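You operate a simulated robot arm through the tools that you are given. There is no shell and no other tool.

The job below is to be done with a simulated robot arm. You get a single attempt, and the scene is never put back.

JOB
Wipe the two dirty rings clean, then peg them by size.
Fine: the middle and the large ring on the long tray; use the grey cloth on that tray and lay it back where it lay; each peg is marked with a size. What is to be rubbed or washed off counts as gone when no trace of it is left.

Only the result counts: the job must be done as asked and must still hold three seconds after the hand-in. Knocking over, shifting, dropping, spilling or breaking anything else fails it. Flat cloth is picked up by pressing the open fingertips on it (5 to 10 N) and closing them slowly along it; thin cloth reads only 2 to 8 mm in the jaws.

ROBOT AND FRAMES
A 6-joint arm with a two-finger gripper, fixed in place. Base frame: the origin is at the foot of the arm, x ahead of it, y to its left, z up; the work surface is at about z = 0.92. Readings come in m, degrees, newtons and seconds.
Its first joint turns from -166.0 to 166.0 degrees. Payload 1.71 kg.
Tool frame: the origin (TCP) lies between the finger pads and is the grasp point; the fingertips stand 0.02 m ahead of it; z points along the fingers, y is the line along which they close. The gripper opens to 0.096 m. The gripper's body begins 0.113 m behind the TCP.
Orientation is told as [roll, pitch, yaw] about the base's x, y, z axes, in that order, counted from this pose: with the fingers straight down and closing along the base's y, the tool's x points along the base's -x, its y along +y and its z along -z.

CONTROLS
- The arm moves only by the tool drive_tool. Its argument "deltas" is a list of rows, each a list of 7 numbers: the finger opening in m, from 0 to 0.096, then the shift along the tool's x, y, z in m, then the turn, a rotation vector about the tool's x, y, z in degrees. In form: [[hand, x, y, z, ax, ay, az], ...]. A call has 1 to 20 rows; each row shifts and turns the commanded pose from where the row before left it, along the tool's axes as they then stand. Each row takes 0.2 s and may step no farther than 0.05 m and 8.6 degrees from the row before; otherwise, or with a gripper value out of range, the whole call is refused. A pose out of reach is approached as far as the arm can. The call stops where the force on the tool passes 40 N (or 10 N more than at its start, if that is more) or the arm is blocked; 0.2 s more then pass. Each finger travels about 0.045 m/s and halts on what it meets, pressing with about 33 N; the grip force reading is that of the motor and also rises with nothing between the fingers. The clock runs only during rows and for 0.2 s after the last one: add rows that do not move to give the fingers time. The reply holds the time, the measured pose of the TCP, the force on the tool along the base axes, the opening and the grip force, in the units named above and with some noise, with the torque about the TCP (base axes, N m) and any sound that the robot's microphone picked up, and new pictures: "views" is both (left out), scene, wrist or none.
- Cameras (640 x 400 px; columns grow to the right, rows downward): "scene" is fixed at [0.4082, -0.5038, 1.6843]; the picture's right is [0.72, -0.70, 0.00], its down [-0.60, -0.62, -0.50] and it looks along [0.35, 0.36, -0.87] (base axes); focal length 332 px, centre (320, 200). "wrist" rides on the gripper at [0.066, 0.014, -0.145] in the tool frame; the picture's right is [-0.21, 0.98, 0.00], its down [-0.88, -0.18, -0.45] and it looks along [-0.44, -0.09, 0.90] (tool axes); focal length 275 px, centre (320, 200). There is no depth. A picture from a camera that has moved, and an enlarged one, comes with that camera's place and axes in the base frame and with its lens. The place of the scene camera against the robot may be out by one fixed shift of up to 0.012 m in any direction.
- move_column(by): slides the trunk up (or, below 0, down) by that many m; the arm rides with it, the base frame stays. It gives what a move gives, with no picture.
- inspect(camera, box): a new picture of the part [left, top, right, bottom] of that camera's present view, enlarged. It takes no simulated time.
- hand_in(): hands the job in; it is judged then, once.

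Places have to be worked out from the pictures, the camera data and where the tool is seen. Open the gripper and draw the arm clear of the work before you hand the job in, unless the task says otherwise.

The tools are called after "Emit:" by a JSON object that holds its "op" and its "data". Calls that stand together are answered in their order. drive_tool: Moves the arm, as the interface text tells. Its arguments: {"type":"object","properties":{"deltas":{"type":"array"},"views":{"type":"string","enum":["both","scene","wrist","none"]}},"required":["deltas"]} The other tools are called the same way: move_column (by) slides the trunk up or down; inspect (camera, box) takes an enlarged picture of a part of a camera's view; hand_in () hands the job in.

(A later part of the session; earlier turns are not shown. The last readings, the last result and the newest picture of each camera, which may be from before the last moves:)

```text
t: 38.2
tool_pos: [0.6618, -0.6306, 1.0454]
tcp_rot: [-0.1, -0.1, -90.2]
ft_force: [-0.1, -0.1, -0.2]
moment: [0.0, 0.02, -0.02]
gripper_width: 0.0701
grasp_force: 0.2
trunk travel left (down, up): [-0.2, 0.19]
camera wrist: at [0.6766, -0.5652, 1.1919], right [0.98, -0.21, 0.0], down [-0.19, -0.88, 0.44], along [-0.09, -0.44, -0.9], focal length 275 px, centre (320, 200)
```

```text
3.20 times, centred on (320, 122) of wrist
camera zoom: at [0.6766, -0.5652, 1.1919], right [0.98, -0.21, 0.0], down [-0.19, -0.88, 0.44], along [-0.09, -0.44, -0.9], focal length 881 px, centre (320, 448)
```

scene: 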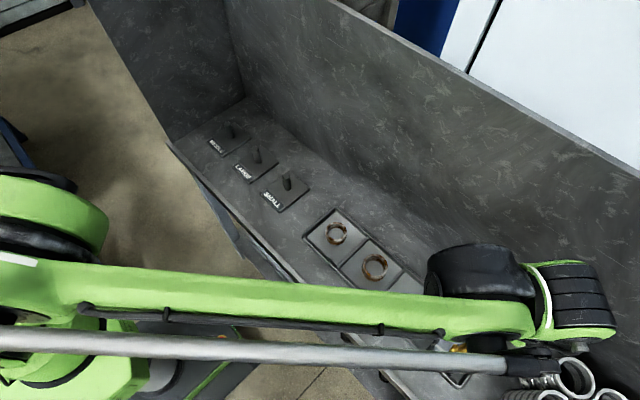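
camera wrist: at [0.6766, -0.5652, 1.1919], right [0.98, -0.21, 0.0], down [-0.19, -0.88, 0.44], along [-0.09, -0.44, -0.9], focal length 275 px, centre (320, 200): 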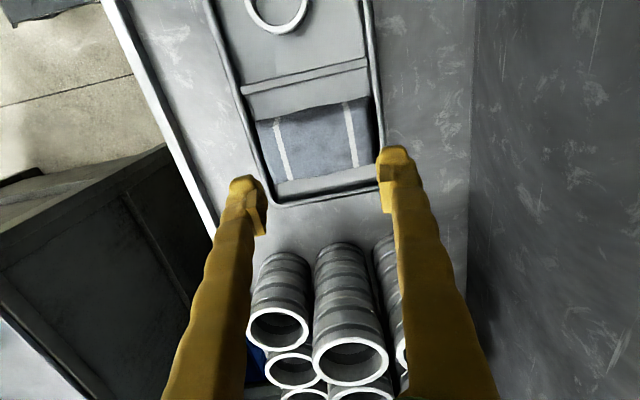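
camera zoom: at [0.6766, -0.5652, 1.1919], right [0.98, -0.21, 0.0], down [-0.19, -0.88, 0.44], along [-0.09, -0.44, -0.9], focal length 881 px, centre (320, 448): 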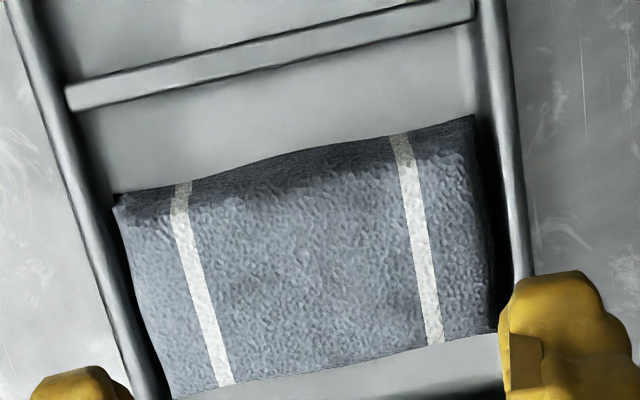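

The view shows the cloth is a puffy folded pad, x 0.610–0.712 and y -0.661 to -0.600. I set the opening to 0.066, descend centred on it and feel for contact.

Emit:
{"op": "drive_tool", "data": {"deltas": [[0.066, 0, 0, 0.025, 0, 0, 0.2], [0.066, 0, 0, 0.025, 0, 0, 0], [0.066, 0, 0, 0.02, 0, 0, 0], [0.066, 0, 0, 0.002, 0, 0, 0], [0.066, 0, 0, 0, 0, 0, 0]], "views": "none"}}

Emit:
{"op": "drive_tool", "data": {"deltas": [[0.066, 0, 0, 0.001, 0, 0, 0], [0.066, 0, 0, 0.001, 0, 0, 0], [0.066, 0, 0, 0, 0, 0, 0]], "views": "wrist"}}

Emit:
{"op": "inspect", "data": {"camera": "wrist", "box": [220, 80, 420, 205]}}

```text
t: 39.4
tool_pos: [0.6611, -0.6313, 0.9758]
tcp_rot: [0.0, 0.0, -90.3]
ft_force: [0.6, -0.2, 0.4]
moment: [-0.03, 0.0, 0.01]
gripper_width: 0.0658
grasp_force: 0.0
trunk travel left (down, up): [-0.2, 0.19]
```

```text
t: 40.2
tool_pos: [0.6619, -0.6309, 0.9722]
tcp_rot: [0.1, 0.1, -90.3]
ft_force: [-0.5, 0.0, 0.5]
moment: [0.0, 0.03, -0.01]
gripper_width: 0.0661
grasp_force: 0.0
trunk travel left (down, up): [-0.2, 0.19]
camera wrist: at [0.6763, -0.5654, 1.1177], right [0.98, -0.21, 0.0], down [-0.19, -0.88, 0.44], along [-0.09, -0.43, -0.9], focal length 275 px, centre (320, 200)
```

wrist: 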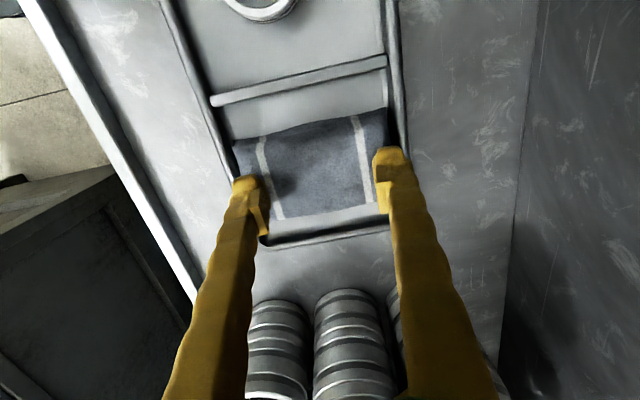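

```text
3.20 times, centred on (320, 142) of wrist
camera zoom: at [0.6763, -0.5654, 1.1177], right [0.98, -0.21, 0.0], down [-0.19, -0.88, 0.44], along [-0.09, -0.43, -0.9], focal length 881 px, centre (320, 384)
```

zoom: 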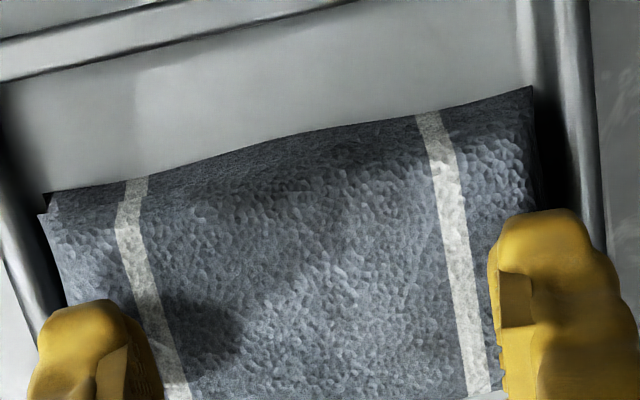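

The fingers sit near the cloth ends, over its lower shoulders. I narrow to 0.056 and step down until I feel contact.

Emit:
{"op": "drive_tool", "data": {"deltas": [[0.056, 0, 0, 0.001, 0, 0, 0], [0.056, 0, 0, 0.0005, 0, 0, 0], [0.056, 0, 0, 0.0005, 0, 0, 0], [0.056, 0, 0, 0, 0, 0, 0]], "views": "none"}}

Emit:
{"op": "drive_tool", "data": {"deltas": [[0.056, 0, 0, 0.0005, 0, 0, 0], [0.056, 0, 0, 0.0005, 0, 0, 0], [0.056, 0, 0, 0, 0, 0, 0]], "views": "none"}}

```text
t: 41.2
tool_pos: [0.6615, -0.6302, 0.9711]
tcp_rot: [0.0, 0.1, -90.3]
ft_force: [-0.9, 1.2, 0.3]
moment: [0.01, 0.01, 0.0]
gripper_width: 0.0559
grasp_force: 0.0
trunk travel left (down, up): [-0.2, 0.19]
```

```text
t: 42.0
tool_pos: [0.661, -0.6306, 0.9691]
tcp_rot: [-0.1, -0.1, -90.3]
ft_force: [0.9, -0.7, 0.6]
moment: [0.04, -0.02, 0.01]
gripper_width: 0.056
grasp_force: 0.1
trunk travel left (down, up): [-0.2, 0.19]
```

Emit:
{"op": "drive_tool", "data": {"deltas": [[0.056, 0, 0, 0.0005, 0, 0, 0], [0.056, 0, 0, 0.0005, 0, 0, 0], [0.056, 0, 0, 0, 0, 0, 0]], "views": "none"}}

Emit:
{"op": "drive_tool", "data": {"deltas": [[0.056, 0, 0, 0.0005, 0, 0, 0], [0.056, 0, 0, 0, 0, 0, 0]], "views": "none"}}

Emit:
{"op": "drive_tool", "data": {"deltas": [[0.056, 0, 0, 0.0005, 0, 0, 0], [0.056, 0, 0, 0, 0, 0, 0]], "views": "none"}}

```text
t: 42.8
tool_pos: [0.6614, -0.6302, 0.969]
tcp_rot: [-0.1, 0.0, -90.2]
ft_force: [0.9, 0.9, 0.6]
moment: [0.0, 0.0, 0.06]
gripper_width: 0.0559
grasp_force: 0.0
trunk travel left (down, up): [-0.2, 0.19]
```

```text
t: 43.4
tool_pos: [0.6624, -0.6307, 0.9694]
tcp_rot: [0.1, 0.1, -90.2]
ft_force: [0.6, 1.1, 3.9]
moment: [0.0, 0.0, 0.0]
gripper_width: 0.0559
grasp_force: 0.0
trunk travel left (down, up): [-0.2, 0.19]
```

```text
t: 44.0
tool_pos: [0.6603, -0.6306, 0.9691]
tcp_rot: [0.0, 0.0, -90.3]
ft_force: [0.7, -3.7, 8.8]
moment: [-0.06, -0.01, 0.0]
gripper_width: 0.0562
grasp_force: 0.0
trunk travel left (down, up): [-0.2, 0.19]
```

The press is 8.8 N. I close slowly along the cloth, checking midway.

Emit:
{"op": "drive_tool", "data": {"deltas": [[0.055, 0, 0, 0, 0, 0, 0], [0.054, 0, 0, 0, 0, 0, 0], [0.053, 0, 0, 0, 0, 0, 0], [0.052, 0, 0, 0, 0, 0, 0], [0.05, 0, 0, 0, 0, 0, 0], [0.048, 0, 0, 0, 0, 0, 0], [0.046, 0, 0, 0, 0, 0, 0], [0.044, 0, 0, 0, 0, 0, 0], [0.042, 0, 0, 0, 0, 0, 0], [0.04, 0, 0, 0, 0, 0, 0]], "views": "wrist"}}

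Emit:
{"op": "inspect", "data": {"camera": "wrist", "box": [220, 80, 420, 205]}}

```text
t: 46.2
tool_pos: [0.6611, -0.6296, 0.9687]
tcp_rot: [0.0, -0.1, -90.2]
ft_force: [-0.8, 0.0, 17.4]
moment: [0.02, 0.04, -0.03]
gripper_width: 0.0389
grasp_force: 0.0
trunk travel left (down, up): [-0.2, 0.19]
camera wrist: at [0.6751, -0.5647, 1.1147], right [0.98, -0.21, 0.0], down [-0.19, -0.88, 0.45], along [-0.09, -0.44, -0.9], focal length 275 px, centre (320, 200)
```

wrist: 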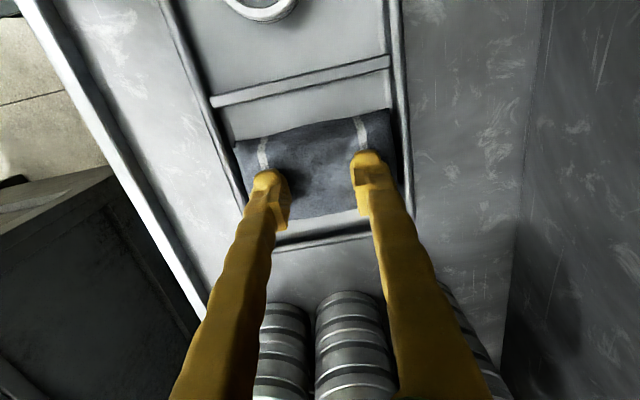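

```text
3.20 times, centred on (320, 142) of wrist
camera zoom: at [0.6751, -0.5647, 1.1147], right [0.98, -0.21, 0.0], down [-0.19, -0.88, 0.45], along [-0.09, -0.44, -0.9], focal length 881 px, centre (320, 384)
```

zoom: 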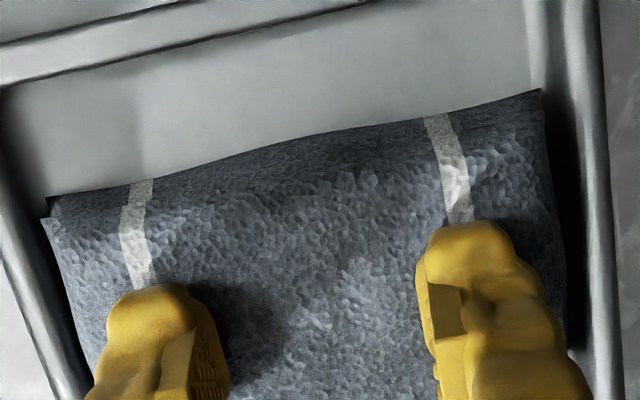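

The force rose to 17 N as the fingers climbed the crown, so I ease up 0.6 mm and go on closing.

Emit:
{"op": "drive_tool", "data": {"deltas": [[0.039, 0, 0, -0.0006, 0, 0, 0], [0.038, 0, 0, 0, 0, 0, 0], [0.036, 0, 0, 0, 0, 0, 0], [0.034, 0, 0, 0, 0, 0, 0], [0.032, 0, 0, 0, 0, 0, 0], [0.03, 0, 0, 0, 0, 0, 0], [0.028, 0, 0, 0, 0, 0, 0], [0.026, 0, 0, 0, 0, 0, 0], [0.024, 0, 0, 0, 0, 0, 0]], "views": "none"}}

Emit:
{"op": "inspect", "data": {"camera": "wrist", "box": [220, 80, 420, 205]}}

```text
t: 48.2
tool_pos: [0.6615, -0.6298, 0.969]
tcp_rot: [0.0, 0.0, -90.3]
ft_force: [-2.5, 1.4, 13.7]
moment: [0.03, 0.08, -0.02]
gripper_width: 0.0222
grasp_force: 0.1
trunk travel left (down, up): [-0.2, 0.19]
```

```text
3.20 times, centred on (320, 142) of wrist
camera zoom: at [0.6751, -0.565, 1.1151], right [0.98, -0.21, 0.0], down [-0.19, -0.88, 0.45], along [-0.09, -0.44, -0.9], focal length 881 px, centre (320, 384)
```

zoom: 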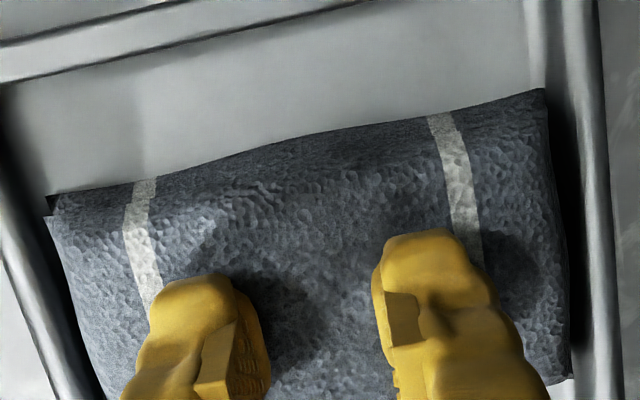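

I ease slightly to stay near 10 N and finish the closing.

Emit:
{"op": "drive_tool", "data": {"deltas": [[0.022, 0, 0, -0.0003, 0, 0, 0], [0.02, 0, 0, 0, 0, 0, 0], [0.018, 0, 0, 0, 0, 0, 0], [0.016, 0, 0, 0, 0, 0, 0], [0.014, 0, 0, 0, 0, 0, 0], [0.012, 0, 0, 0, 0, 0, 0], [0.01, 0, 0, 0, 0, 0, 0], [0.008, 0, 0, 0, 0, 0, 0], [0.006, 0, 0, 0, 0, 0, 0], [0.004, 0, 0, 0, 0, 0, 0], [0.002, 0, 0, 0, 0, 0, 0], [0.0, 0, 0, 0, 0, 0, 0], [0.0, 0, 0, 0, 0, 0, 0], [0.0, 0, 0, 0, 0, 0, 0]], "views": "none"}}

Emit:
{"op": "inspect", "data": {"camera": "wrist", "box": [220, 80, 420, 205]}}

```text
t: 51.2
tool_pos: [0.6615, -0.6305, 0.9691]
tcp_rot: [0.0, -0.1, -90.2]
ft_force: [-1.8, 0.7, 6.6]
moment: [-0.03, 0.0, 0.02]
gripper_width: 0.0061
grasp_force: 29.7
trunk travel left (down, up): [-0.2, 0.19]
```

```text
3.20 times, centred on (320, 142) of wrist
camera zoom: at [0.6757, -0.5654, 1.1149], right [0.98, -0.21, 0.0], down [-0.19, -0.88, 0.45], along [-0.09, -0.44, -0.9], focal length 881 px, centre (320, 384)
```

zoom: 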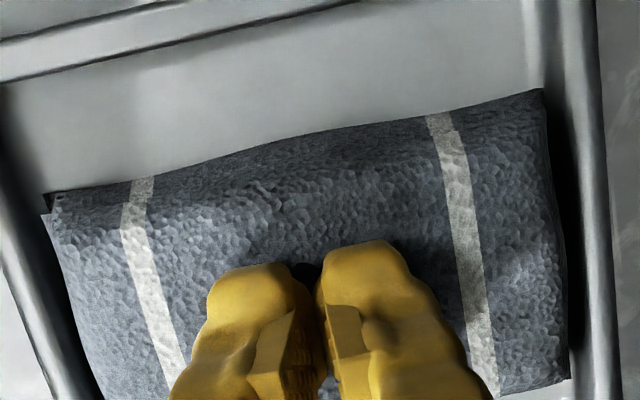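

It again stops at 6.1 mm. I lift by just 3 mm and check whether the jaws keep the cloth.

Emit:
{"op": "drive_tool", "data": {"deltas": [[0.0, 0, 0, -0.001, 0, 0, 0], [0.0, 0, 0, -0.001, 0, 0, 0], [0.0, 0, 0, -0.001, 0, 0, 0], [0.0, 0, 0, 0, 0, 0, 0]], "views": "none"}}

Emit:
{"op": "inspect", "data": {"camera": "wrist", "box": [220, 80, 420, 205]}}

```text
t: 52.2
tool_pos: [0.662, -0.6308, 0.9708]
tcp_rot: [0.1, 0.0, -90.2]
ft_force: [-0.5, 0.0, 0.1]
moment: [0.02, -0.01, 0.0]
gripper_width: 0.0001
grasp_force: 29.6
trunk travel left (down, up): [-0.2, 0.19]
```

```text
3.20 times, centred on (320, 142) of wrist
camera zoom: at [0.6765, -0.5655, 1.1173], right [0.98, -0.21, 0.0], down [-0.19, -0.88, 0.44], along [-0.09, -0.43, -0.9], focal length 881 px, centre (320, 384)
```

zoom: 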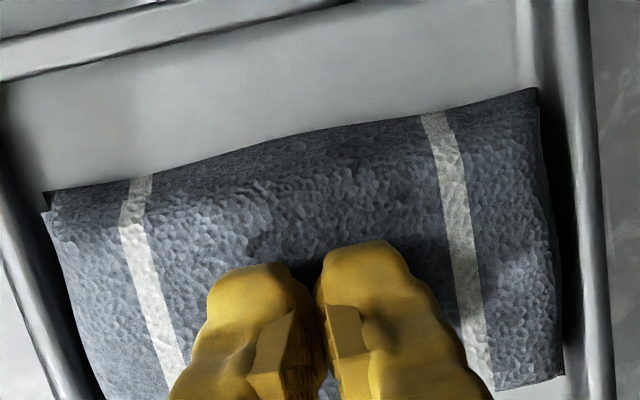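

The top pinch gives only a 6 mm bite that slips. The cloth is a thick pad 63 mm wide in a 106 mm compartment (y -0.682 to -0.576), so there is room for the fingers at its two long sides. I raise, turn back to yaw 0 and open to 0.074 for a side grasp.

Emit:
{"op": "drive_tool", "data": {"deltas": [[0.0, 0, 0, -0.02, 0, 0, 0], [0.03, 0, 0, -0.025, 0, 0, 0], [0.05, 0, 0, -0.005, 0, 0, -8], [0.074, 0, 0, 0, 0, 0, -8.2], [0.074, 0, 0, 0, 0, 0, -8.2], [0.074, 0, 0, 0, 0, 0, -8.2], [0.074, 0, 0, 0, 0, 0, -8.2], [0.074, 0, 0, 0, 0, 0, -8.2], [0.074, 0, 0, 0, 0, 0, -8.2], [0.074, 0, 0, 0, 0, 0, -8.2], [0.074, 0, 0, 0, 0, 0, -8.2], [0.074, 0, 0, 0, 0, 0, -8.2], [0.074, 0, 0, 0, 0, 0, -8.3], [0.074, 0, 0, 0, 0, 0, 0], [0.074, 0, 0, 0, 0, 0, 0]], "views": "wrist"}}

Emit:
{"op": "inspect", "data": {"camera": "wrist", "box": [220, 60, 420, 185]}}

```text
t: 55.4
tool_pos: [0.6615, -0.6312, 1.0219]
tcp_rot: [0.0, 0.1, -0.1]
ft_force: [0.2, -0.5, -0.4]
moment: [-0.01, -0.03, 0.04]
gripper_width: 0.0739
grasp_force: 0.0
trunk travel left (down, up): [-0.2, 0.19]
camera wrist: at [0.5962, -0.617, 1.167], right [0.21, 0.98, 0.0], down [0.88, -0.19, 0.44], along [0.43, -0.09, -0.9], focal length 275 px, centre (320, 200)
```

wrist: 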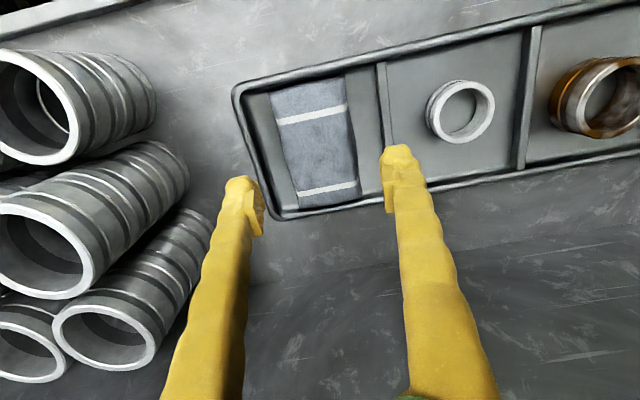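

```text
3.20 times, centred on (320, 122) of wrist
camera zoom: at [0.5962, -0.617, 1.167], right [0.21, 0.98, 0.0], down [0.88, -0.19, 0.44], along [0.43, -0.09, -0.9], focal length 881 px, centre (320, 448)
```

zoom: 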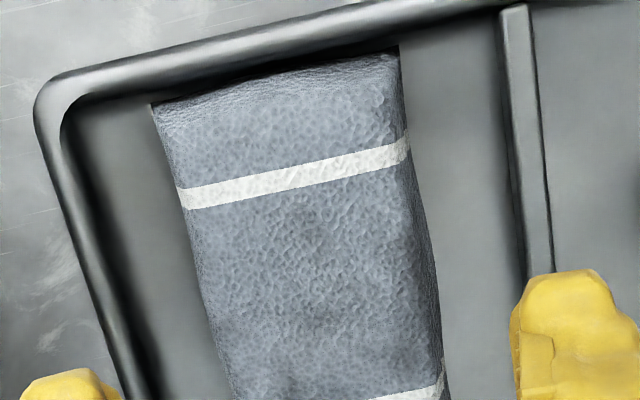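

The cloth sits at y≈-0.660 to -0.601 and the compartment's centre is at y≈-0.629. I shift +1.5 mm in y, set the opening to 0.072 and lower to just above the cloth's top level.

Emit:
{"op": "drive_tool", "data": {"deltas": [[0.072, 0, 0.0015, 0.02, 0, 0, 0], [0.072, 0, 0, 0.02, 0, 0, 0], [0.072, 0, 0, 0.006, 0, 0, 0], [0.072, 0, 0, 0, 0, 0, 0]], "views": "wrist"}}

Emit:
{"op": "inspect", "data": {"camera": "wrist", "box": [210, 90, 430, 228]}}

```text
t: 56.4
tool_pos: [0.6613, -0.6296, 0.9753]
tcp_rot: [0.0, 0.0, -0.1]
ft_force: [0.2, 0.7, -0.3]
moment: [-0.02, -0.03, -0.02]
gripper_width: 0.072
grasp_force: 0.1
trunk travel left (down, up): [-0.2, 0.19]
camera wrist: at [0.597, -0.6149, 1.1217], right [0.21, 0.98, 0.0], down [0.88, -0.19, 0.44], along [0.43, -0.09, -0.9], focal length 275 px, centre (320, 200)
```

wrist: 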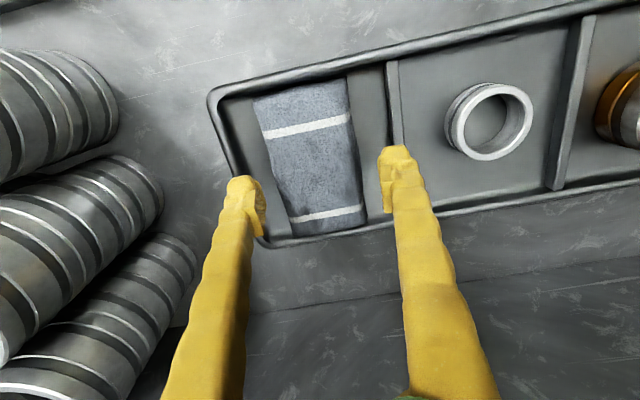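

```text
2.90 times, centred on (320, 159) of wrist
camera zoom: at [0.597, -0.6149, 1.1217], right [0.21, 0.98, 0.0], down [0.88, -0.19, 0.44], along [0.43, -0.09, -0.9], focal length 798 px, centre (320, 319)
```

zoom: 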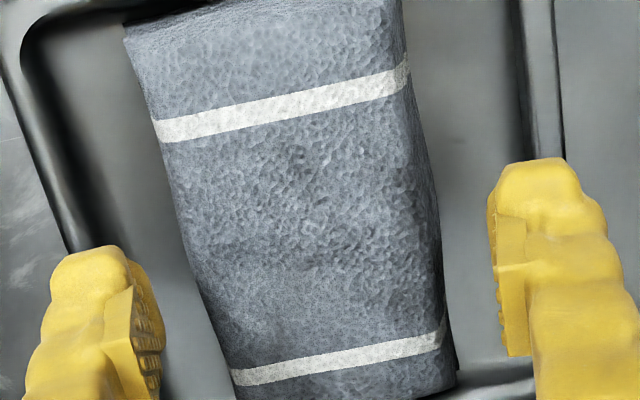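

The fingers straddle the pad evenly. I lower alongside it in small steps and watch for any contact with the tray.

Emit:
{"op": "drive_tool", "data": {"deltas": [[0.072, 0, 0, 0.002, 0, 0, 0], [0.072, 0, 0, 0.002, 0, 0, 0], [0.072, 0, 0, 0.002, 0, 0, 0], [0.072, 0, 0, 0.001, 0, 0, 0], [0.072, 0, 0, 0, 0, 0, 0]], "views": "none"}}

Emit:
{"op": "drive_tool", "data": {"deltas": [[0.072, 0, 0, 0.001, 0, 0, 0], [0.072, 0, 0, 0.001, 0, 0, 0], [0.072, 0, 0, 0.001, 0, 0, 0], [0.072, 0, 0, 0.001, 0, 0, 0], [0.072, 0, 0, 0, 0, 0, 0]], "views": "wrist"}}

Emit:
{"op": "inspect", "data": {"camera": "wrist", "box": [210, 90, 430, 228]}}

```text
t: 57.6
tool_pos: [0.6611, -0.6298, 0.9671]
tcp_rot: [0.0, 0.0, -0.2]
ft_force: [-0.4, -0.5, -0.4]
moment: [0.0, -0.01, 0.01]
gripper_width: 0.0721
grasp_force: 0.1
trunk travel left (down, up): [-0.2, 0.19]
```

```text
t: 58.8
tool_pos: [0.6613, -0.6292, 0.9653]
tcp_rot: [0.0, 0.0, -0.1]
ft_force: [-0.4, -0.2, 0.8]
moment: [-0.01, -0.04, 0.0]
gripper_width: 0.0718
grasp_force: 0.1
trunk travel left (down, up): [-0.2, 0.19]
camera wrist: at [0.5965, -0.6157, 1.1103], right [0.21, 0.98, 0.0], down [0.88, -0.19, 0.44], along [0.43, -0.09, -0.9], focal length 275 px, centre (320, 200)
```

wrist: 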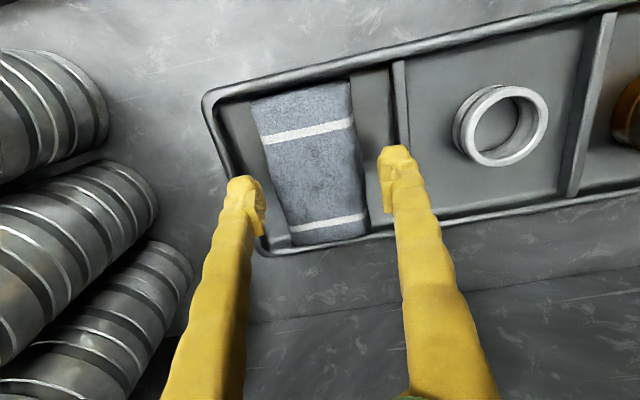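

```text
2.90 times, centred on (320, 159) of wrist
camera zoom: at [0.5965, -0.6157, 1.1103], right [0.21, 0.98, 0.0], down [0.88, -0.19, 0.44], along [0.43, -0.09, -0.9], focal length 798 px, centre (320, 319)
```

zoom: 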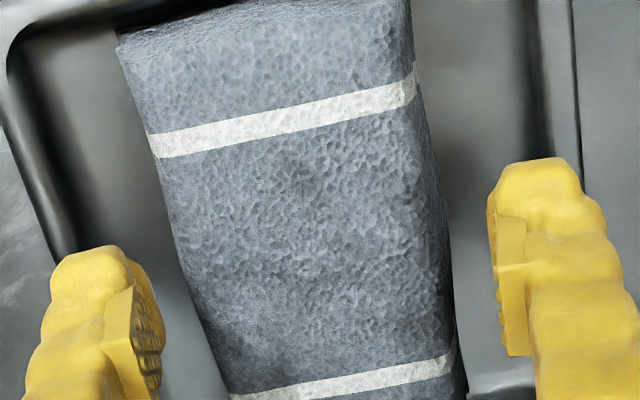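

No contact yet, with clear space on both sides. I lower another 7 mm in 1 mm steps.

Emit:
{"op": "drive_tool", "data": {"deltas": [[0.072, 0, 0, 0.001, 0, 0, 0], [0.072, 0, 0, 0.001, 0, 0, 0], [0.072, 0, 0, 0.001, 0, 0, 0], [0.072, 0, 0, 0, 0, 0, 0]], "views": "none"}}

Emit:
{"op": "drive_tool", "data": {"deltas": [[0.072, 0, 0, 0.001, 0, 0, 0], [0.072, 0, 0, 0.001, 0, 0, 0], [0.072, 0, 0, 0.001, 0, 0, 0], [0.072, 0, 0, 0, 0, 0, 0]], "views": "none"}}

```text
t: 59.8
tool_pos: [0.6615, -0.6293, 0.9603]
tcp_rot: [-0.1, 0.0, -0.3]
ft_force: [0.0, 0.5, 0.3]
moment: [-0.03, 0.01, -0.02]
gripper_width: 0.0719
grasp_force: 0.0
trunk travel left (down, up): [-0.2, 0.19]
```

```text
t: 60.8
tool_pos: [0.6621, -0.6291, 0.9594]
tcp_rot: [0.1, 0.1, -0.2]
ft_force: [0.0, -0.3, -1.0]
moment: [0.0, 0.01, -0.01]
gripper_width: 0.072
grasp_force: 0.0
trunk travel left (down, up): [-0.2, 0.19]
```

Still no contact at tip z≈0.939. I go down 3 mm more, carefully.

Emit:
{"op": "drive_tool", "data": {"deltas": [[0.072, 0, 0, 0.001, 0, 0, 0], [0.072, 0, 0, 0.001, 0, 0, 0], [0.072, 0, 0, 0, 0, 0, 0]], "views": "none"}}

Emit:
{"op": "drive_tool", "data": {"deltas": [[0.072, 0, 0, 0.001, 0, 0, 0], [0.072, 0, 0, 0, 0, 0, 0], [0.072, 0, 0, 0, 0, 0, 0]], "views": "wrist"}}

Emit:
{"op": "inspect", "data": {"camera": "wrist", "box": [210, 90, 430, 228]}}

```text
t: 61.6
tool_pos: [0.6621, -0.6301, 0.9564]
tcp_rot: [0.0, -0.1, -0.2]
ft_force: [0.6, -0.3, -0.7]
moment: [-0.01, -0.01, -0.03]
gripper_width: 0.0719
grasp_force: 0.1
trunk travel left (down, up): [-0.2, 0.19]
```

```text
t: 62.4
tool_pos: [0.6603, -0.6293, 0.9566]
tcp_rot: [0.0, 0.0, -0.1]
ft_force: [-0.4, 0.7, 0.2]
moment: [0.0, 0.03, 0.0]
gripper_width: 0.0718
grasp_force: 0.1
trunk travel left (down, up): [-0.2, 0.19]
camera wrist: at [0.5962, -0.6153, 1.1014], right [0.21, 0.98, 0.0], down [0.88, -0.19, 0.44], along [0.43, -0.09, -0.9], focal length 275 px, centre (320, 200)
```

wrist: 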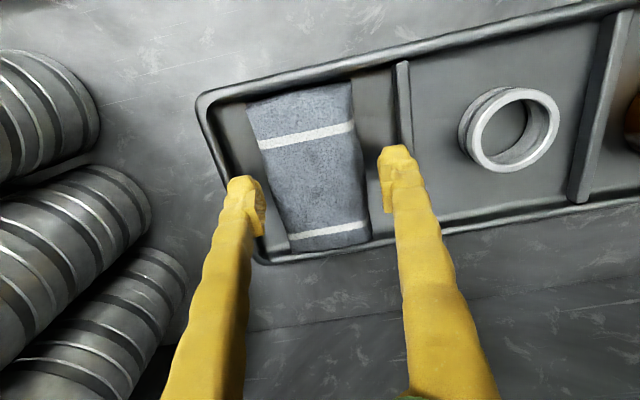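

```text
2.90 times, centred on (320, 159) of wrist
camera zoom: at [0.5962, -0.6153, 1.1014], right [0.21, 0.98, 0.0], down [0.88, -0.19, 0.44], along [0.43, -0.09, -0.9], focal length 798 px, centre (320, 319)
```

zoom: 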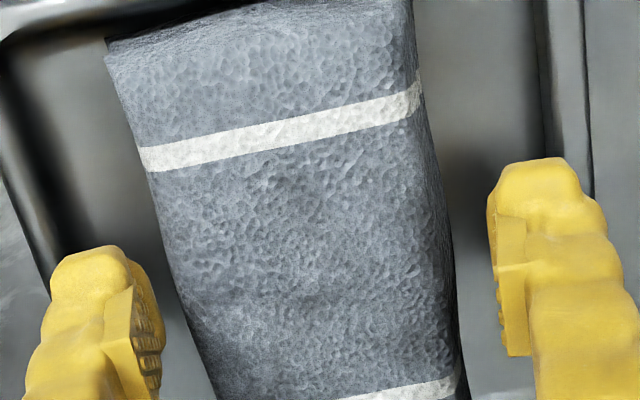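

The tips are at z≈0.936, beside the pad. I close slowly on its sides.

Emit:
{"op": "drive_tool", "data": {"deltas": [[0.07, 0, 0, 0, 0, 0, 0], [0.068, 0, 0, 0, 0, 0, 0], [0.066, 0, 0, 0, 0, 0, 0], [0.064, 0, 0, 0, 0, 0, 0], [0.062, 0, 0, 0, 0, 0, 0], [0.06, 0, 0, 0, 0, 0, 0], [0.058, 0, 0, 0, 0, 0, 0], [0.056, 0, 0, 0, 0, 0, 0], [0.054, 0, 0, 0, 0, 0, 0]], "views": "none"}}

Emit:
{"op": "inspect", "data": {"camera": "wrist", "box": [210, 90, 430, 228]}}

```text
t: 64.4
tool_pos: [0.6612, -0.6289, 0.9565]
tcp_rot: [0.0, 0.0, -0.2]
ft_force: [0.2, 0.1, 1.2]
moment: [-0.02, -0.01, 0.03]
gripper_width: 0.0634
grasp_force: 33.2
trunk travel left (down, up): [-0.2, 0.19]
```

```text
2.90 times, centred on (320, 159) of wrist
camera zoom: at [0.5961, -0.6153, 1.1015], right [0.21, 0.98, 0.0], down [0.88, -0.19, 0.44], along [0.43, -0.09, -0.9], focal length 798 px, centre (320, 319)
```

zoom: 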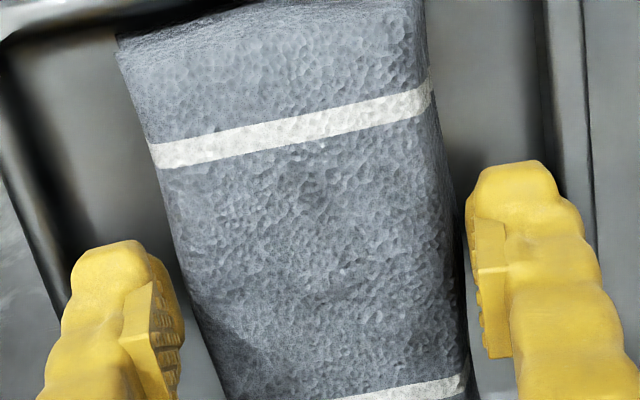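

The fingers hold firmly at 63.4 mm with 33 N, so the pad is firm and a side grasp works (grip pose 0.661, -0.629, 0.9565). I lift slowly.

Emit:
{"op": "drive_tool", "data": {"deltas": [[0.054, 0, 0, -0.002, 0, 0, 0], [0.054, 0, 0, -0.005, 0, 0, 0], [0.054, 0, 0, -0.01, 0, 0, 0], [0.054, 0, 0, -0.015, 0, 0, 0], [0.054, 0, 0, -0.02, 0, 0, 0], [0.054, 0, 0, -0.02, 0, 0, 0], [0.054, 0, 0, -0.015, 0, 0, 0], [0.054, 0, 0, 0, 0, 0, 0]], "views": "both"}}

Emit:
{"op": "inspect", "data": {"camera": "wrist", "box": [210, 50, 430, 228]}}

```text
t: 66.2
tool_pos: [0.6625, -0.6273, 1.0409]
tcp_rot: [0.0, -0.1, -0.1]
ft_force: [-0.6, 0.3, -0.2]
moment: [0.0, -0.02, 0.01]
gripper_width: 0.0633
grasp_force: 33.5
trunk travel left (down, up): [-0.2, 0.19]
camera wrist: at [0.5978, -0.6147, 1.1873], right [0.21, 0.98, 0.0], down [0.88, -0.19, 0.44], along [0.43, -0.09, -0.9], focal length 275 px, centre (320, 200)
```

scene: 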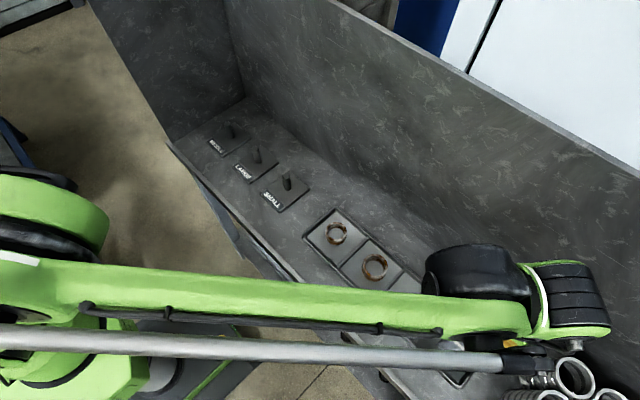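
wrist: 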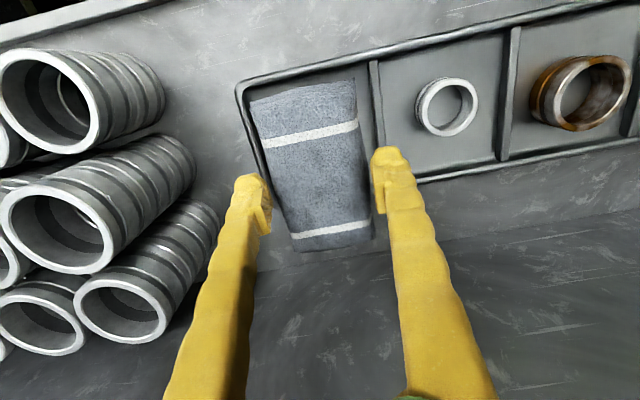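

```text
2.25 times, centred on (320, 139) of wrist
camera zoom: at [0.5978, -0.6147, 1.1873], right [0.21, 0.98, 0.0], down [0.88, -0.19, 0.44], along [0.43, -0.09, -0.9], focal length 619 px, centre (320, 337)
```

zoom: 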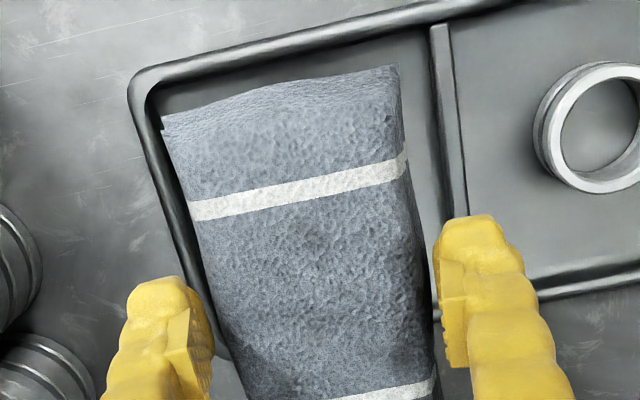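

The pad is held firmly and clear. I carry it over to the large ring at about (0.665, -0.41), staying well above the small ring.

Emit:
{"op": "drive_tool", "data": {"deltas": [[0.054, 0, 0.01, -0.01, 0, 0, 0], [0.054, 0, 0.035, 0, 0, 0, 0], [0.054, 0, 0.045, 0, 0, 0, 0], [0.054, 0, 0.045, 0, 0, 0, 0], [0.054, 0, 0.035, 0, 0, 0, 0], [0.054, 0, 0.03, 0, 0, 0, 0], [0.054, 0, 0.0173, 0, 0, 0, 0], [0.054, 0, 0, 0, 0, 0, 0], [0.054, 0, 0, 0, 0, 0, 0]], "views": "both"}}

Emit:
{"op": "inspect", "data": {"camera": "scene", "box": [290, 170, 530, 320]}}

```text
t: 68.2
tool_pos: [0.6643, -0.4112, 1.0528]
tcp_rot: [0.0, -0.1, -0.2]
ft_force: [0.3, 1.1, -0.8]
moment: [0.02, 0.03, 0.0]
gripper_width: 0.0634
grasp_force: 32.6
trunk travel left (down, up): [-0.2, 0.19]
camera wrist: at [0.5989, -0.398, 1.1987], right [0.21, 0.98, 0.0], down [0.88, -0.19, 0.44], along [0.43, -0.09, -0.9], focal length 275 px, centre (320, 200)
```

scene: 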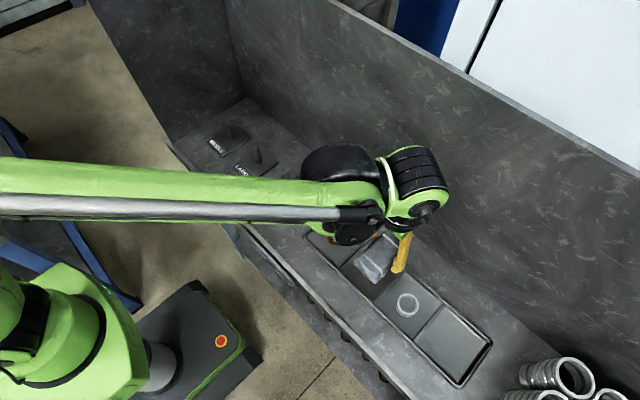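
wrist: 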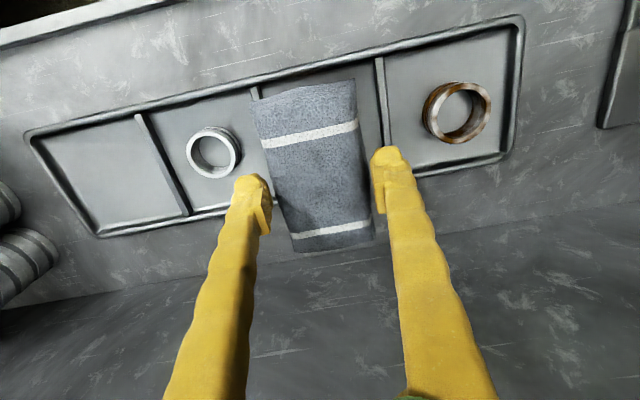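

```text
2.67 times, centred on (410, 245) of scene
camera zoom: at [0.4082, -0.5038, 1.6843], right [0.72, -0.7, 0.0], down [-0.6, -0.62, -0.5], along [0.35, 0.36, -0.87], focal length 886 px, centre (80, 80)
```

zoom: 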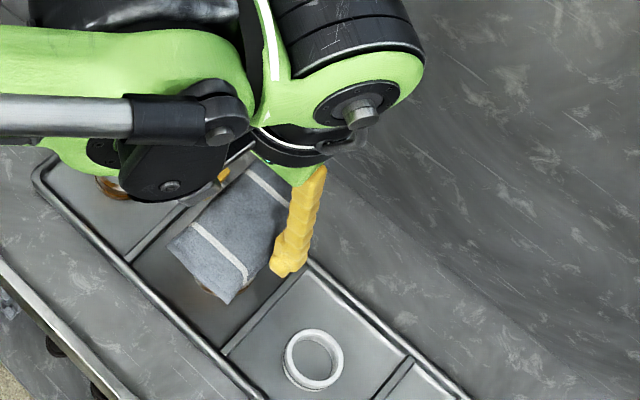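

The pad is above the large ring, which it now hides in both views. I lower it to about 15 mm above where the ring top should be, then feel for contact.

Emit:
{"op": "drive_tool", "data": {"deltas": [[0.054, 0, 0, 0.02, 0, 0, 0], [0.054, 0, 0, 0.02, 0, 0, 0], [0.054, 0, 0, 0.01, 0, 0, 0], [0.054, 0, 0, 0, 0, 0, 0]], "views": "none"}}

Emit:
{"op": "drive_tool", "data": {"deltas": [[0.054, 0, 0, 0.002, 0, 0, 0], [0.054, 0, 0, 0.002, 0, 0, 0], [0.054, 0, 0, 0.002, 0, 0, 0], [0.054, 0, 0, 0, 0, 0, 0]], "views": "none"}}

Emit:
{"op": "inspect", "data": {"camera": "scene", "box": [290, 170, 530, 320]}}

```text
t: 69.2
tool_pos: [0.6642, -0.4131, 1.0028]
tcp_rot: [0.0, 0.0, -0.2]
ft_force: [-0.9, -0.7, -0.5]
moment: [0.01, -0.01, -0.03]
gripper_width: 0.063
grasp_force: 33.0
trunk travel left (down, up): [-0.2, 0.19]
```

```text
t: 70.2
tool_pos: [0.6634, -0.4118, 0.9959]
tcp_rot: [0.0, 0.0, -0.1]
ft_force: [-0.6, -1.1, 0.0]
moment: [0.01, 0.0, -0.02]
gripper_width: 0.0635
grasp_force: 32.8
trunk travel left (down, up): [-0.2, 0.19]
```

```text
2.67 times, centred on (410, 245) of scene
camera zoom: at [0.4082, -0.5038, 1.6843], right [0.72, -0.7, 0.0], down [-0.6, -0.62, -0.5], along [0.35, 0.36, -0.87], focal length 886 px, centre (80, 80)
```

zoom: 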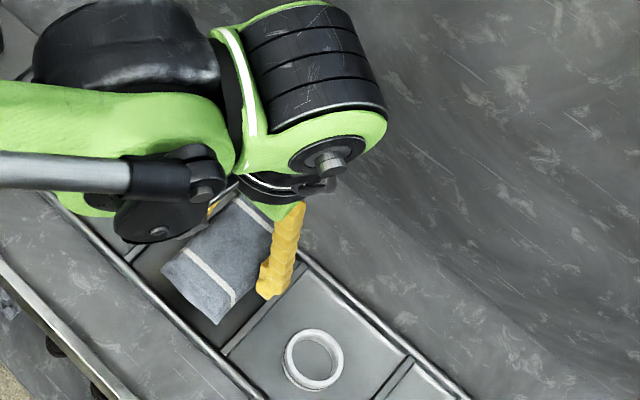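

Nothing touched yet. I continue down in 1 mm steps and watch the force.

Emit:
{"op": "drive_tool", "data": {"deltas": [[0.054, 0, 0, 0.001, 0, 0, 0], [0.054, 0, 0, 0.001, 0, 0, 0], [0.054, 0, 0, 0.001, 0, 0, 0], [0.054, 0, 0, 0, 0, 0, 0]], "views": "none"}}

Emit:
{"op": "drive_tool", "data": {"deltas": [[0.054, 0, 0, 0.001, 0, 0, 0], [0.054, 0, 0, 0.001, 0, 0, 0], [0.054, 0, 0, 0.001, 0, 0, 0], [0.054, 0, 0, 0, 0, 0, 0]], "views": "none"}}

Emit:
{"op": "drive_tool", "data": {"deltas": [[0.054, 0, 0, 0.001, 0, 0, 0], [0.054, 0, 0, 0.001, 0, 0, 0], [0.054, 0, 0, 0, 0, 0, 0]], "views": "none"}}

```text
t: 71.2
tool_pos: [0.6624, -0.412, 0.9928]
tcp_rot: [0.0, 0.0, -0.2]
ft_force: [0.5, 0.1, -0.2]
moment: [0.0, -0.02, 0.02]
gripper_width: 0.0631
grasp_force: 33.0
trunk travel left (down, up): [-0.2, 0.19]
```

```text
t: 72.2
tool_pos: [0.6634, -0.4111, 0.9905]
tcp_rot: [0.0, 0.0, -0.2]
ft_force: [0.3, 0.0, -0.8]
moment: [0.0, -0.01, -0.02]
gripper_width: 0.0633
grasp_force: 33.0
trunk travel left (down, up): [-0.2, 0.19]
```

```text
t: 73.0
tool_pos: [0.6626, -0.4131, 0.9874]
tcp_rot: [0.0, 0.0, -0.1]
ft_force: [-0.6, -0.4, -0.4]
moment: [0.01, 0.03, 0.0]
gripper_width: 0.0633
grasp_force: 33.2
trunk travel left (down, up): [-0.2, 0.19]
```

Emit:
{"op": "drive_tool", "data": {"deltas": [[0.054, 0, 0, 0.001, 0, 0, 0], [0.054, 0, 0, 0.001, 0, 0, 0], [0.054, 0, 0, 0, 0, 0, 0]], "views": "none"}}

Emit:
{"op": "drive_tool", "data": {"deltas": [[0.054, 0, 0, 0.001, 0, 0, 0], [0.054, 0, 0, 0.001, 0, 0, 0], [0.054, 0, 0, 0, 0, 0, 0]], "views": "none"}}

Emit:
{"op": "drive_tool", "data": {"deltas": [[0.054, 0, 0, 0.001, 0, 0, 0], [0.054, 0, 0, 0.001, 0, 0, 0], [0.054, 0, 0, 0, 0, 0, 0]], "views": "both"}}

Emit:
{"op": "inspect", "data": {"camera": "scene", "box": [290, 170, 530, 320]}}

```text
t: 73.8
tool_pos: [0.6625, -0.4126, 0.9861]
tcp_rot: [0.0, -0.1, -0.1]
ft_force: [0.6, -0.5, -0.5]
moment: [0.01, 0.0, -0.04]
gripper_width: 0.0633
grasp_force: 33.2
trunk travel left (down, up): [-0.2, 0.19]
```

```text
t: 74.6
tool_pos: [0.6629, -0.411, 0.9862]
tcp_rot: [0.0, 0.1, -0.3]
ft_force: [4.5, -1.4, 14.7]
moment: [0.05, -0.13, -0.03]
gripper_width: 0.0633
grasp_force: 33.3
trunk travel left (down, up): [-0.2, 0.19]
```

```text
t: 75.2
tool_pos: [0.6456, -0.4113, 0.996]
tcp_rot: [0.0, -0.9, -0.2]
ft_force: [-0.6, 0.8, 0.2]
moment: [-0.03, -0.08, 0.02]
gripper_width: 0.0633
grasp_force: 32.9
trunk travel left (down, up): [-0.2, 0.19]
stopped in row 2: the force on the tool passed its limit at 43 N (the readings are from after the stop); the commanded pose is now the measured one
camera wrist: at [0.577, -0.3974, 1.1405], right [0.21, 0.98, 0.0], down [0.87, -0.19, 0.46], along [0.45, -0.09, -0.89], focal length 275 px, centre (320, 200)
```

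scene: 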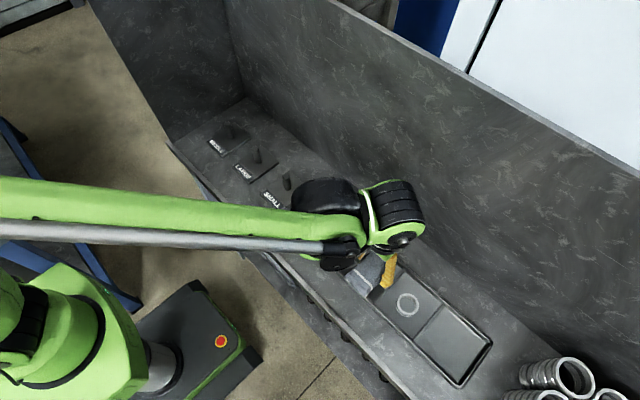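
wrist: 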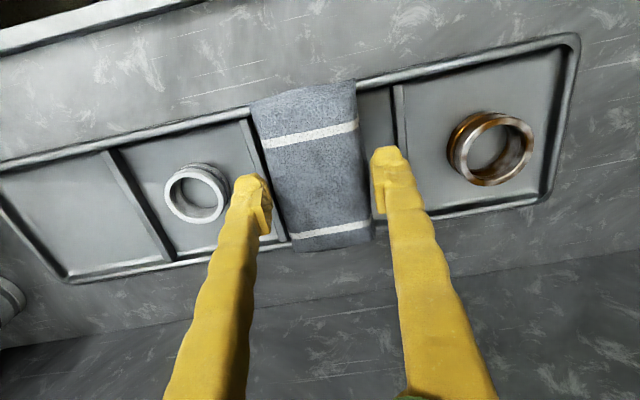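

```text
2.67 times, centred on (410, 245) of scene
camera zoom: at [0.4082, -0.5038, 1.6843], right [0.72, -0.7, 0.0], down [-0.6, -0.62, -0.5], along [0.35, 0.36, -0.87], focal length 886 px, centre (80, 80)
```

zoom: 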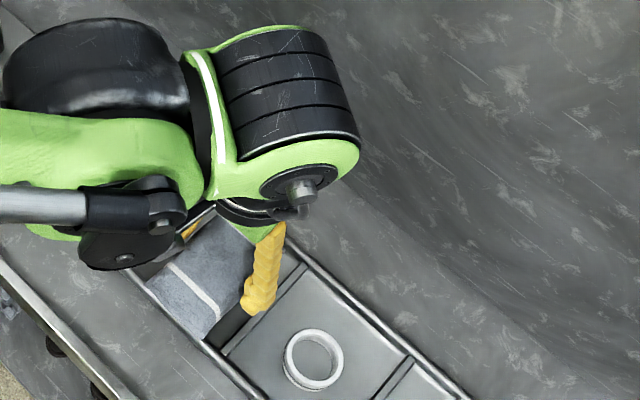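

Contact came at z≈0.986; the next step passed 40 N and the arm flinched back. I must not queue steps in contact. I lift and shift to +y to check the large ring and the pad.

Emit:
{"op": "drive_tool", "data": {"deltas": [[0.054, -0.008, 0, -0.02, 0, 0.45, 0], [0.054, -0.008, 0, -0.03, 0, 0.45, 0], [0.054, 0, 0.04, -0.01, 0, 0, 0], [0.054, 0, 0.045, 0, 0, 0, 0], [0.054, 0, 0.035, 0, 0, 0, 0], [0.054, 0, 0, 0, 0, 0, 0], [0.054, 0, 0, 0, 0, 0, 0]], "views": "both"}}

Emit:
{"op": "inspect", "data": {"camera": "wrist", "box": [100, 100, 300, 225]}}

Emit:
{"op": "inspect", "data": {"camera": "scene", "box": [320, 220, 480, 320]}}

```text
t: 76.8
tool_pos: [0.6646, -0.2936, 1.0544]
tcp_rot: [-0.1, 0.1, -0.2]
ft_force: [-0.8, 0.3, -0.7]
moment: [0.01, 0.02, 0.03]
gripper_width: 0.0634
grasp_force: 33.2
trunk travel left (down, up): [-0.2, 0.19]
camera wrist: at [0.5997, -0.2788, 1.2005], right [0.21, 0.98, 0.0], down [0.88, -0.19, 0.44], along [0.43, -0.09, -0.9], focal length 275 px, centre (320, 200)
```

scene: 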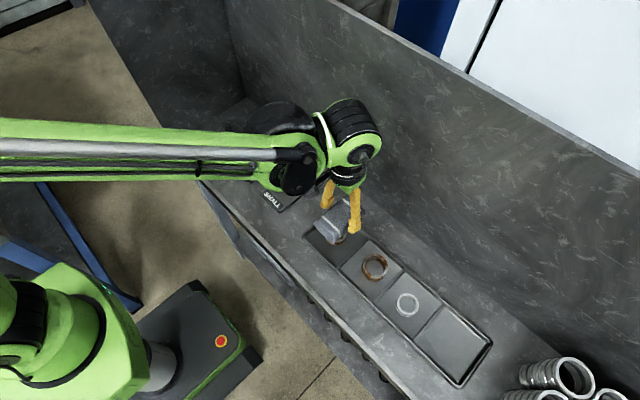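
wrist: 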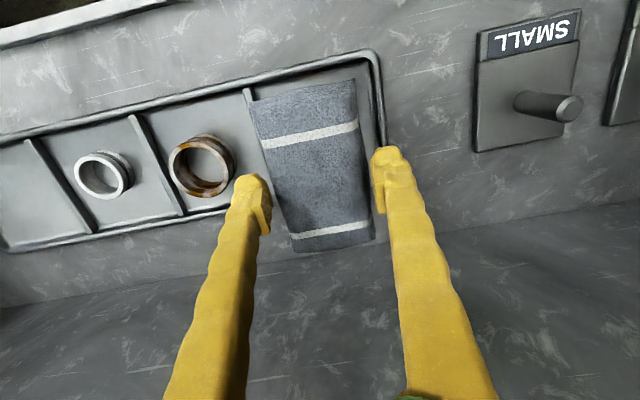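

```text
3.20 times, centred on (200, 162) of wrist
camera zoom: at [0.5997, -0.2788, 1.2005], right [0.21, 0.98, 0.0], down [0.88, -0.19, 0.44], along [0.43, -0.09, -0.9], focal length 881 px, centre (704, 320)
```

zoom: 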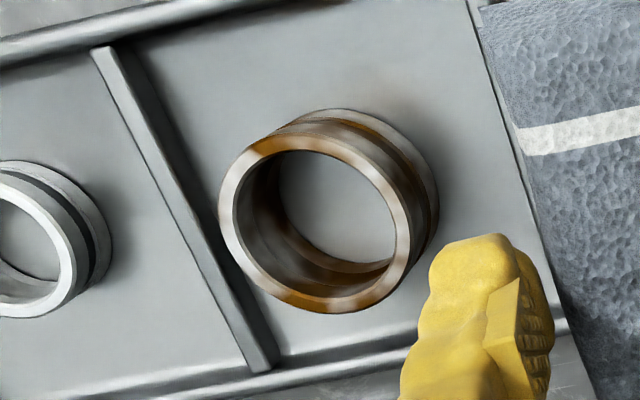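

```text
4.00 times, centred on (400, 270) of scene
camera zoom: at [0.4082, -0.5038, 1.6843], right [0.72, -0.7, 0.0], down [-0.6, -0.62, -0.5], along [0.35, 0.36, -0.87], focal length 1328 px, centre (0, -80)
```

zoom: 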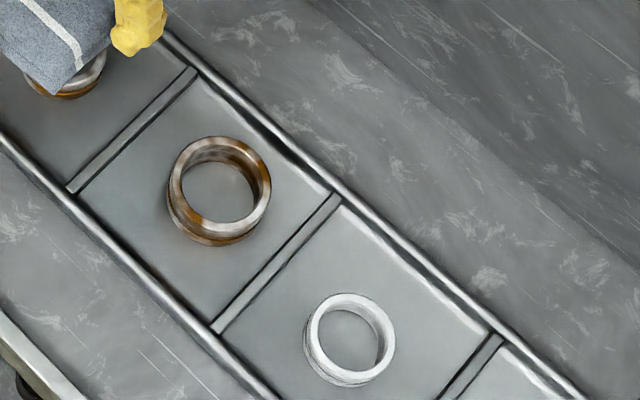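

The ring is undamaged and still at about (0.665, -0.410), with no visible cleaning yet. Its top is about 30 mm above the tray floor. I return over it and lower to just above contact.

Emit:
{"op": "drive_tool", "data": {"deltas": [[0.054, 0, -0.04, 0, 0, 0, 0], [0.054, 0, -0.04, 0, 0, 0, 0], [0.054, 0, -0.0365, 0.01, 0, 0, 0], [0.054, 0, 0, 0.02, 0, 0, 0], [0.054, 0, 0, 0.02, 0, 0, 0], [0.054, 0, 0, 0.01, 0, 0, 0], [0.054, 0, 0, 0.004, 0, 0, 0], [0.054, 0, 0, 0, 0, 0, 0]], "views": "none"}}

Emit:
{"op": "drive_tool", "data": {"deltas": [[0.054, 0, 0, 0.001, 0, 0, 0], [0.054, 0, 0, 0.001, 0, 0, 0], [0.054, 0, 0, 0, 0, 0, 0]], "views": "none"}}

```text
t: 78.6
tool_pos: [0.6646, -0.4096, 0.9896]
tcp_rot: [-0.1, 0.2, -0.1]
ft_force: [-0.7, -0.4, 0.1]
moment: [0.0, -0.03, 0.01]
gripper_width: 0.0631
grasp_force: 32.7
trunk travel left (down, up): [-0.2, 0.19]
```

```text
t: 79.4
tool_pos: [0.6651, -0.4087, 0.988]
tcp_rot: [0.0, 0.2, -0.2]
ft_force: [0.5, -0.6, -0.1]
moment: [0.01, -0.02, 0.0]
gripper_width: 0.0633
grasp_force: 32.5
trunk travel left (down, up): [-0.2, 0.19]
```

Emit:
{"op": "drive_tool", "data": {"deltas": [[0.054, 0, 0, 0.0005, 0, -0.1, 0], [0.054, 0, 0, 0.0005, 0, 0, 0], [0.054, 0, 0, 0, 0, 0, 0]], "views": "none"}}

Emit:
{"op": "drive_tool", "data": {"deltas": [[0.054, 0, 0, 0.0005, 0, 0, 0], [0.054, 0, 0, 0, 0, 0, 0]], "views": "none"}}

Emit:
{"op": "drive_tool", "data": {"deltas": [[0.054, 0, 0, 0.0005, 0, 0, 0], [0.054, 0, 0, 0, 0, 0, 0]], "views": "none"}}

```text
t: 80.2
tool_pos: [0.6652, -0.4088, 0.9865]
tcp_rot: [0.0, 0.0, -0.1]
ft_force: [0.3, 0.4, -0.3]
moment: [0.0, -0.03, 0.01]
gripper_width: 0.0633
grasp_force: 33.2
trunk travel left (down, up): [-0.2, 0.19]
```

```text
t: 80.8
tool_pos: [0.6642, -0.4083, 0.9869]
tcp_rot: [0.0, 0.0, -0.2]
ft_force: [0.0, -0.2, -0.5]
moment: [-0.04, 0.0, 0.0]
gripper_width: 0.0634
grasp_force: 33.1
trunk travel left (down, up): [-0.2, 0.19]
```

```text
t: 81.4
tool_pos: [0.6646, -0.4087, 0.9863]
tcp_rot: [0.0, 0.0, -0.2]
ft_force: [0.0, 0.1, 0.0]
moment: [0.03, 0.01, -0.01]
gripper_width: 0.0633
grasp_force: 33.2
trunk travel left (down, up): [-0.2, 0.19]
```

Emit:
{"op": "drive_tool", "data": {"deltas": [[0.054, 0, 0, 0.0005, 0, 0, 0], [0.054, 0, 0, 0, 0, 0, 0]], "views": "none"}}

Emit:
{"op": "drive_tool", "data": {"deltas": [[0.054, 0, 0, 0.0005, 0, 0, 0], [0.054, 0, 0, 0, 0, 0, 0]], "views": "none"}}

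```text
t: 82.0
tool_pos: [0.6647, -0.4088, 0.9858]
tcp_rot: [-0.2, -0.1, -0.1]
ft_force: [0.8, -2.3, 3.4]
moment: [0.02, 0.02, 0.02]
gripper_width: 0.0632
grasp_force: 33.4
trunk travel left (down, up): [-0.2, 0.19]
```

```text
t: 82.6
tool_pos: [0.664, -0.4085, 0.9859]
tcp_rot: [-0.1, -0.1, -0.1]
ft_force: [5.0, -2.8, 13.0]
moment: [-0.08, -0.02, 0.02]
gripper_width: 0.0632
grasp_force: 32.5
trunk travel left (down, up): [-0.2, 0.19]
```

The press is 13 N. I make a short rubbing stroke along y and back to see how the forces behave.

Emit:
{"op": "drive_tool", "data": {"deltas": [[0.054, 0, 0.004, -0.0002, 0, 0, 0], [0.054, 0, 0.004, 0, 0, 0, 0], [0.054, 0, 0.004, 0, 0, 0, 0], [0.054, 0, -0.004, 0, 0, 0, 0], [0.054, 0, -0.004, 0, 0, 0, 0], [0.054, 0, -0.004, 0, 0, 0, 0]], "views": "none"}}

```text
t: 84.0
tool_pos: [0.664, -0.4086, 0.9848]
tcp_rot: [0.0, 0.0, -0.1]
ft_force: [-0.8, 5.3, 9.7]
moment: [0.19, 0.05, -0.05]
gripper_width: 0.0634
grasp_force: 32.7
trunk travel left (down, up): [-0.2, 0.19]
```

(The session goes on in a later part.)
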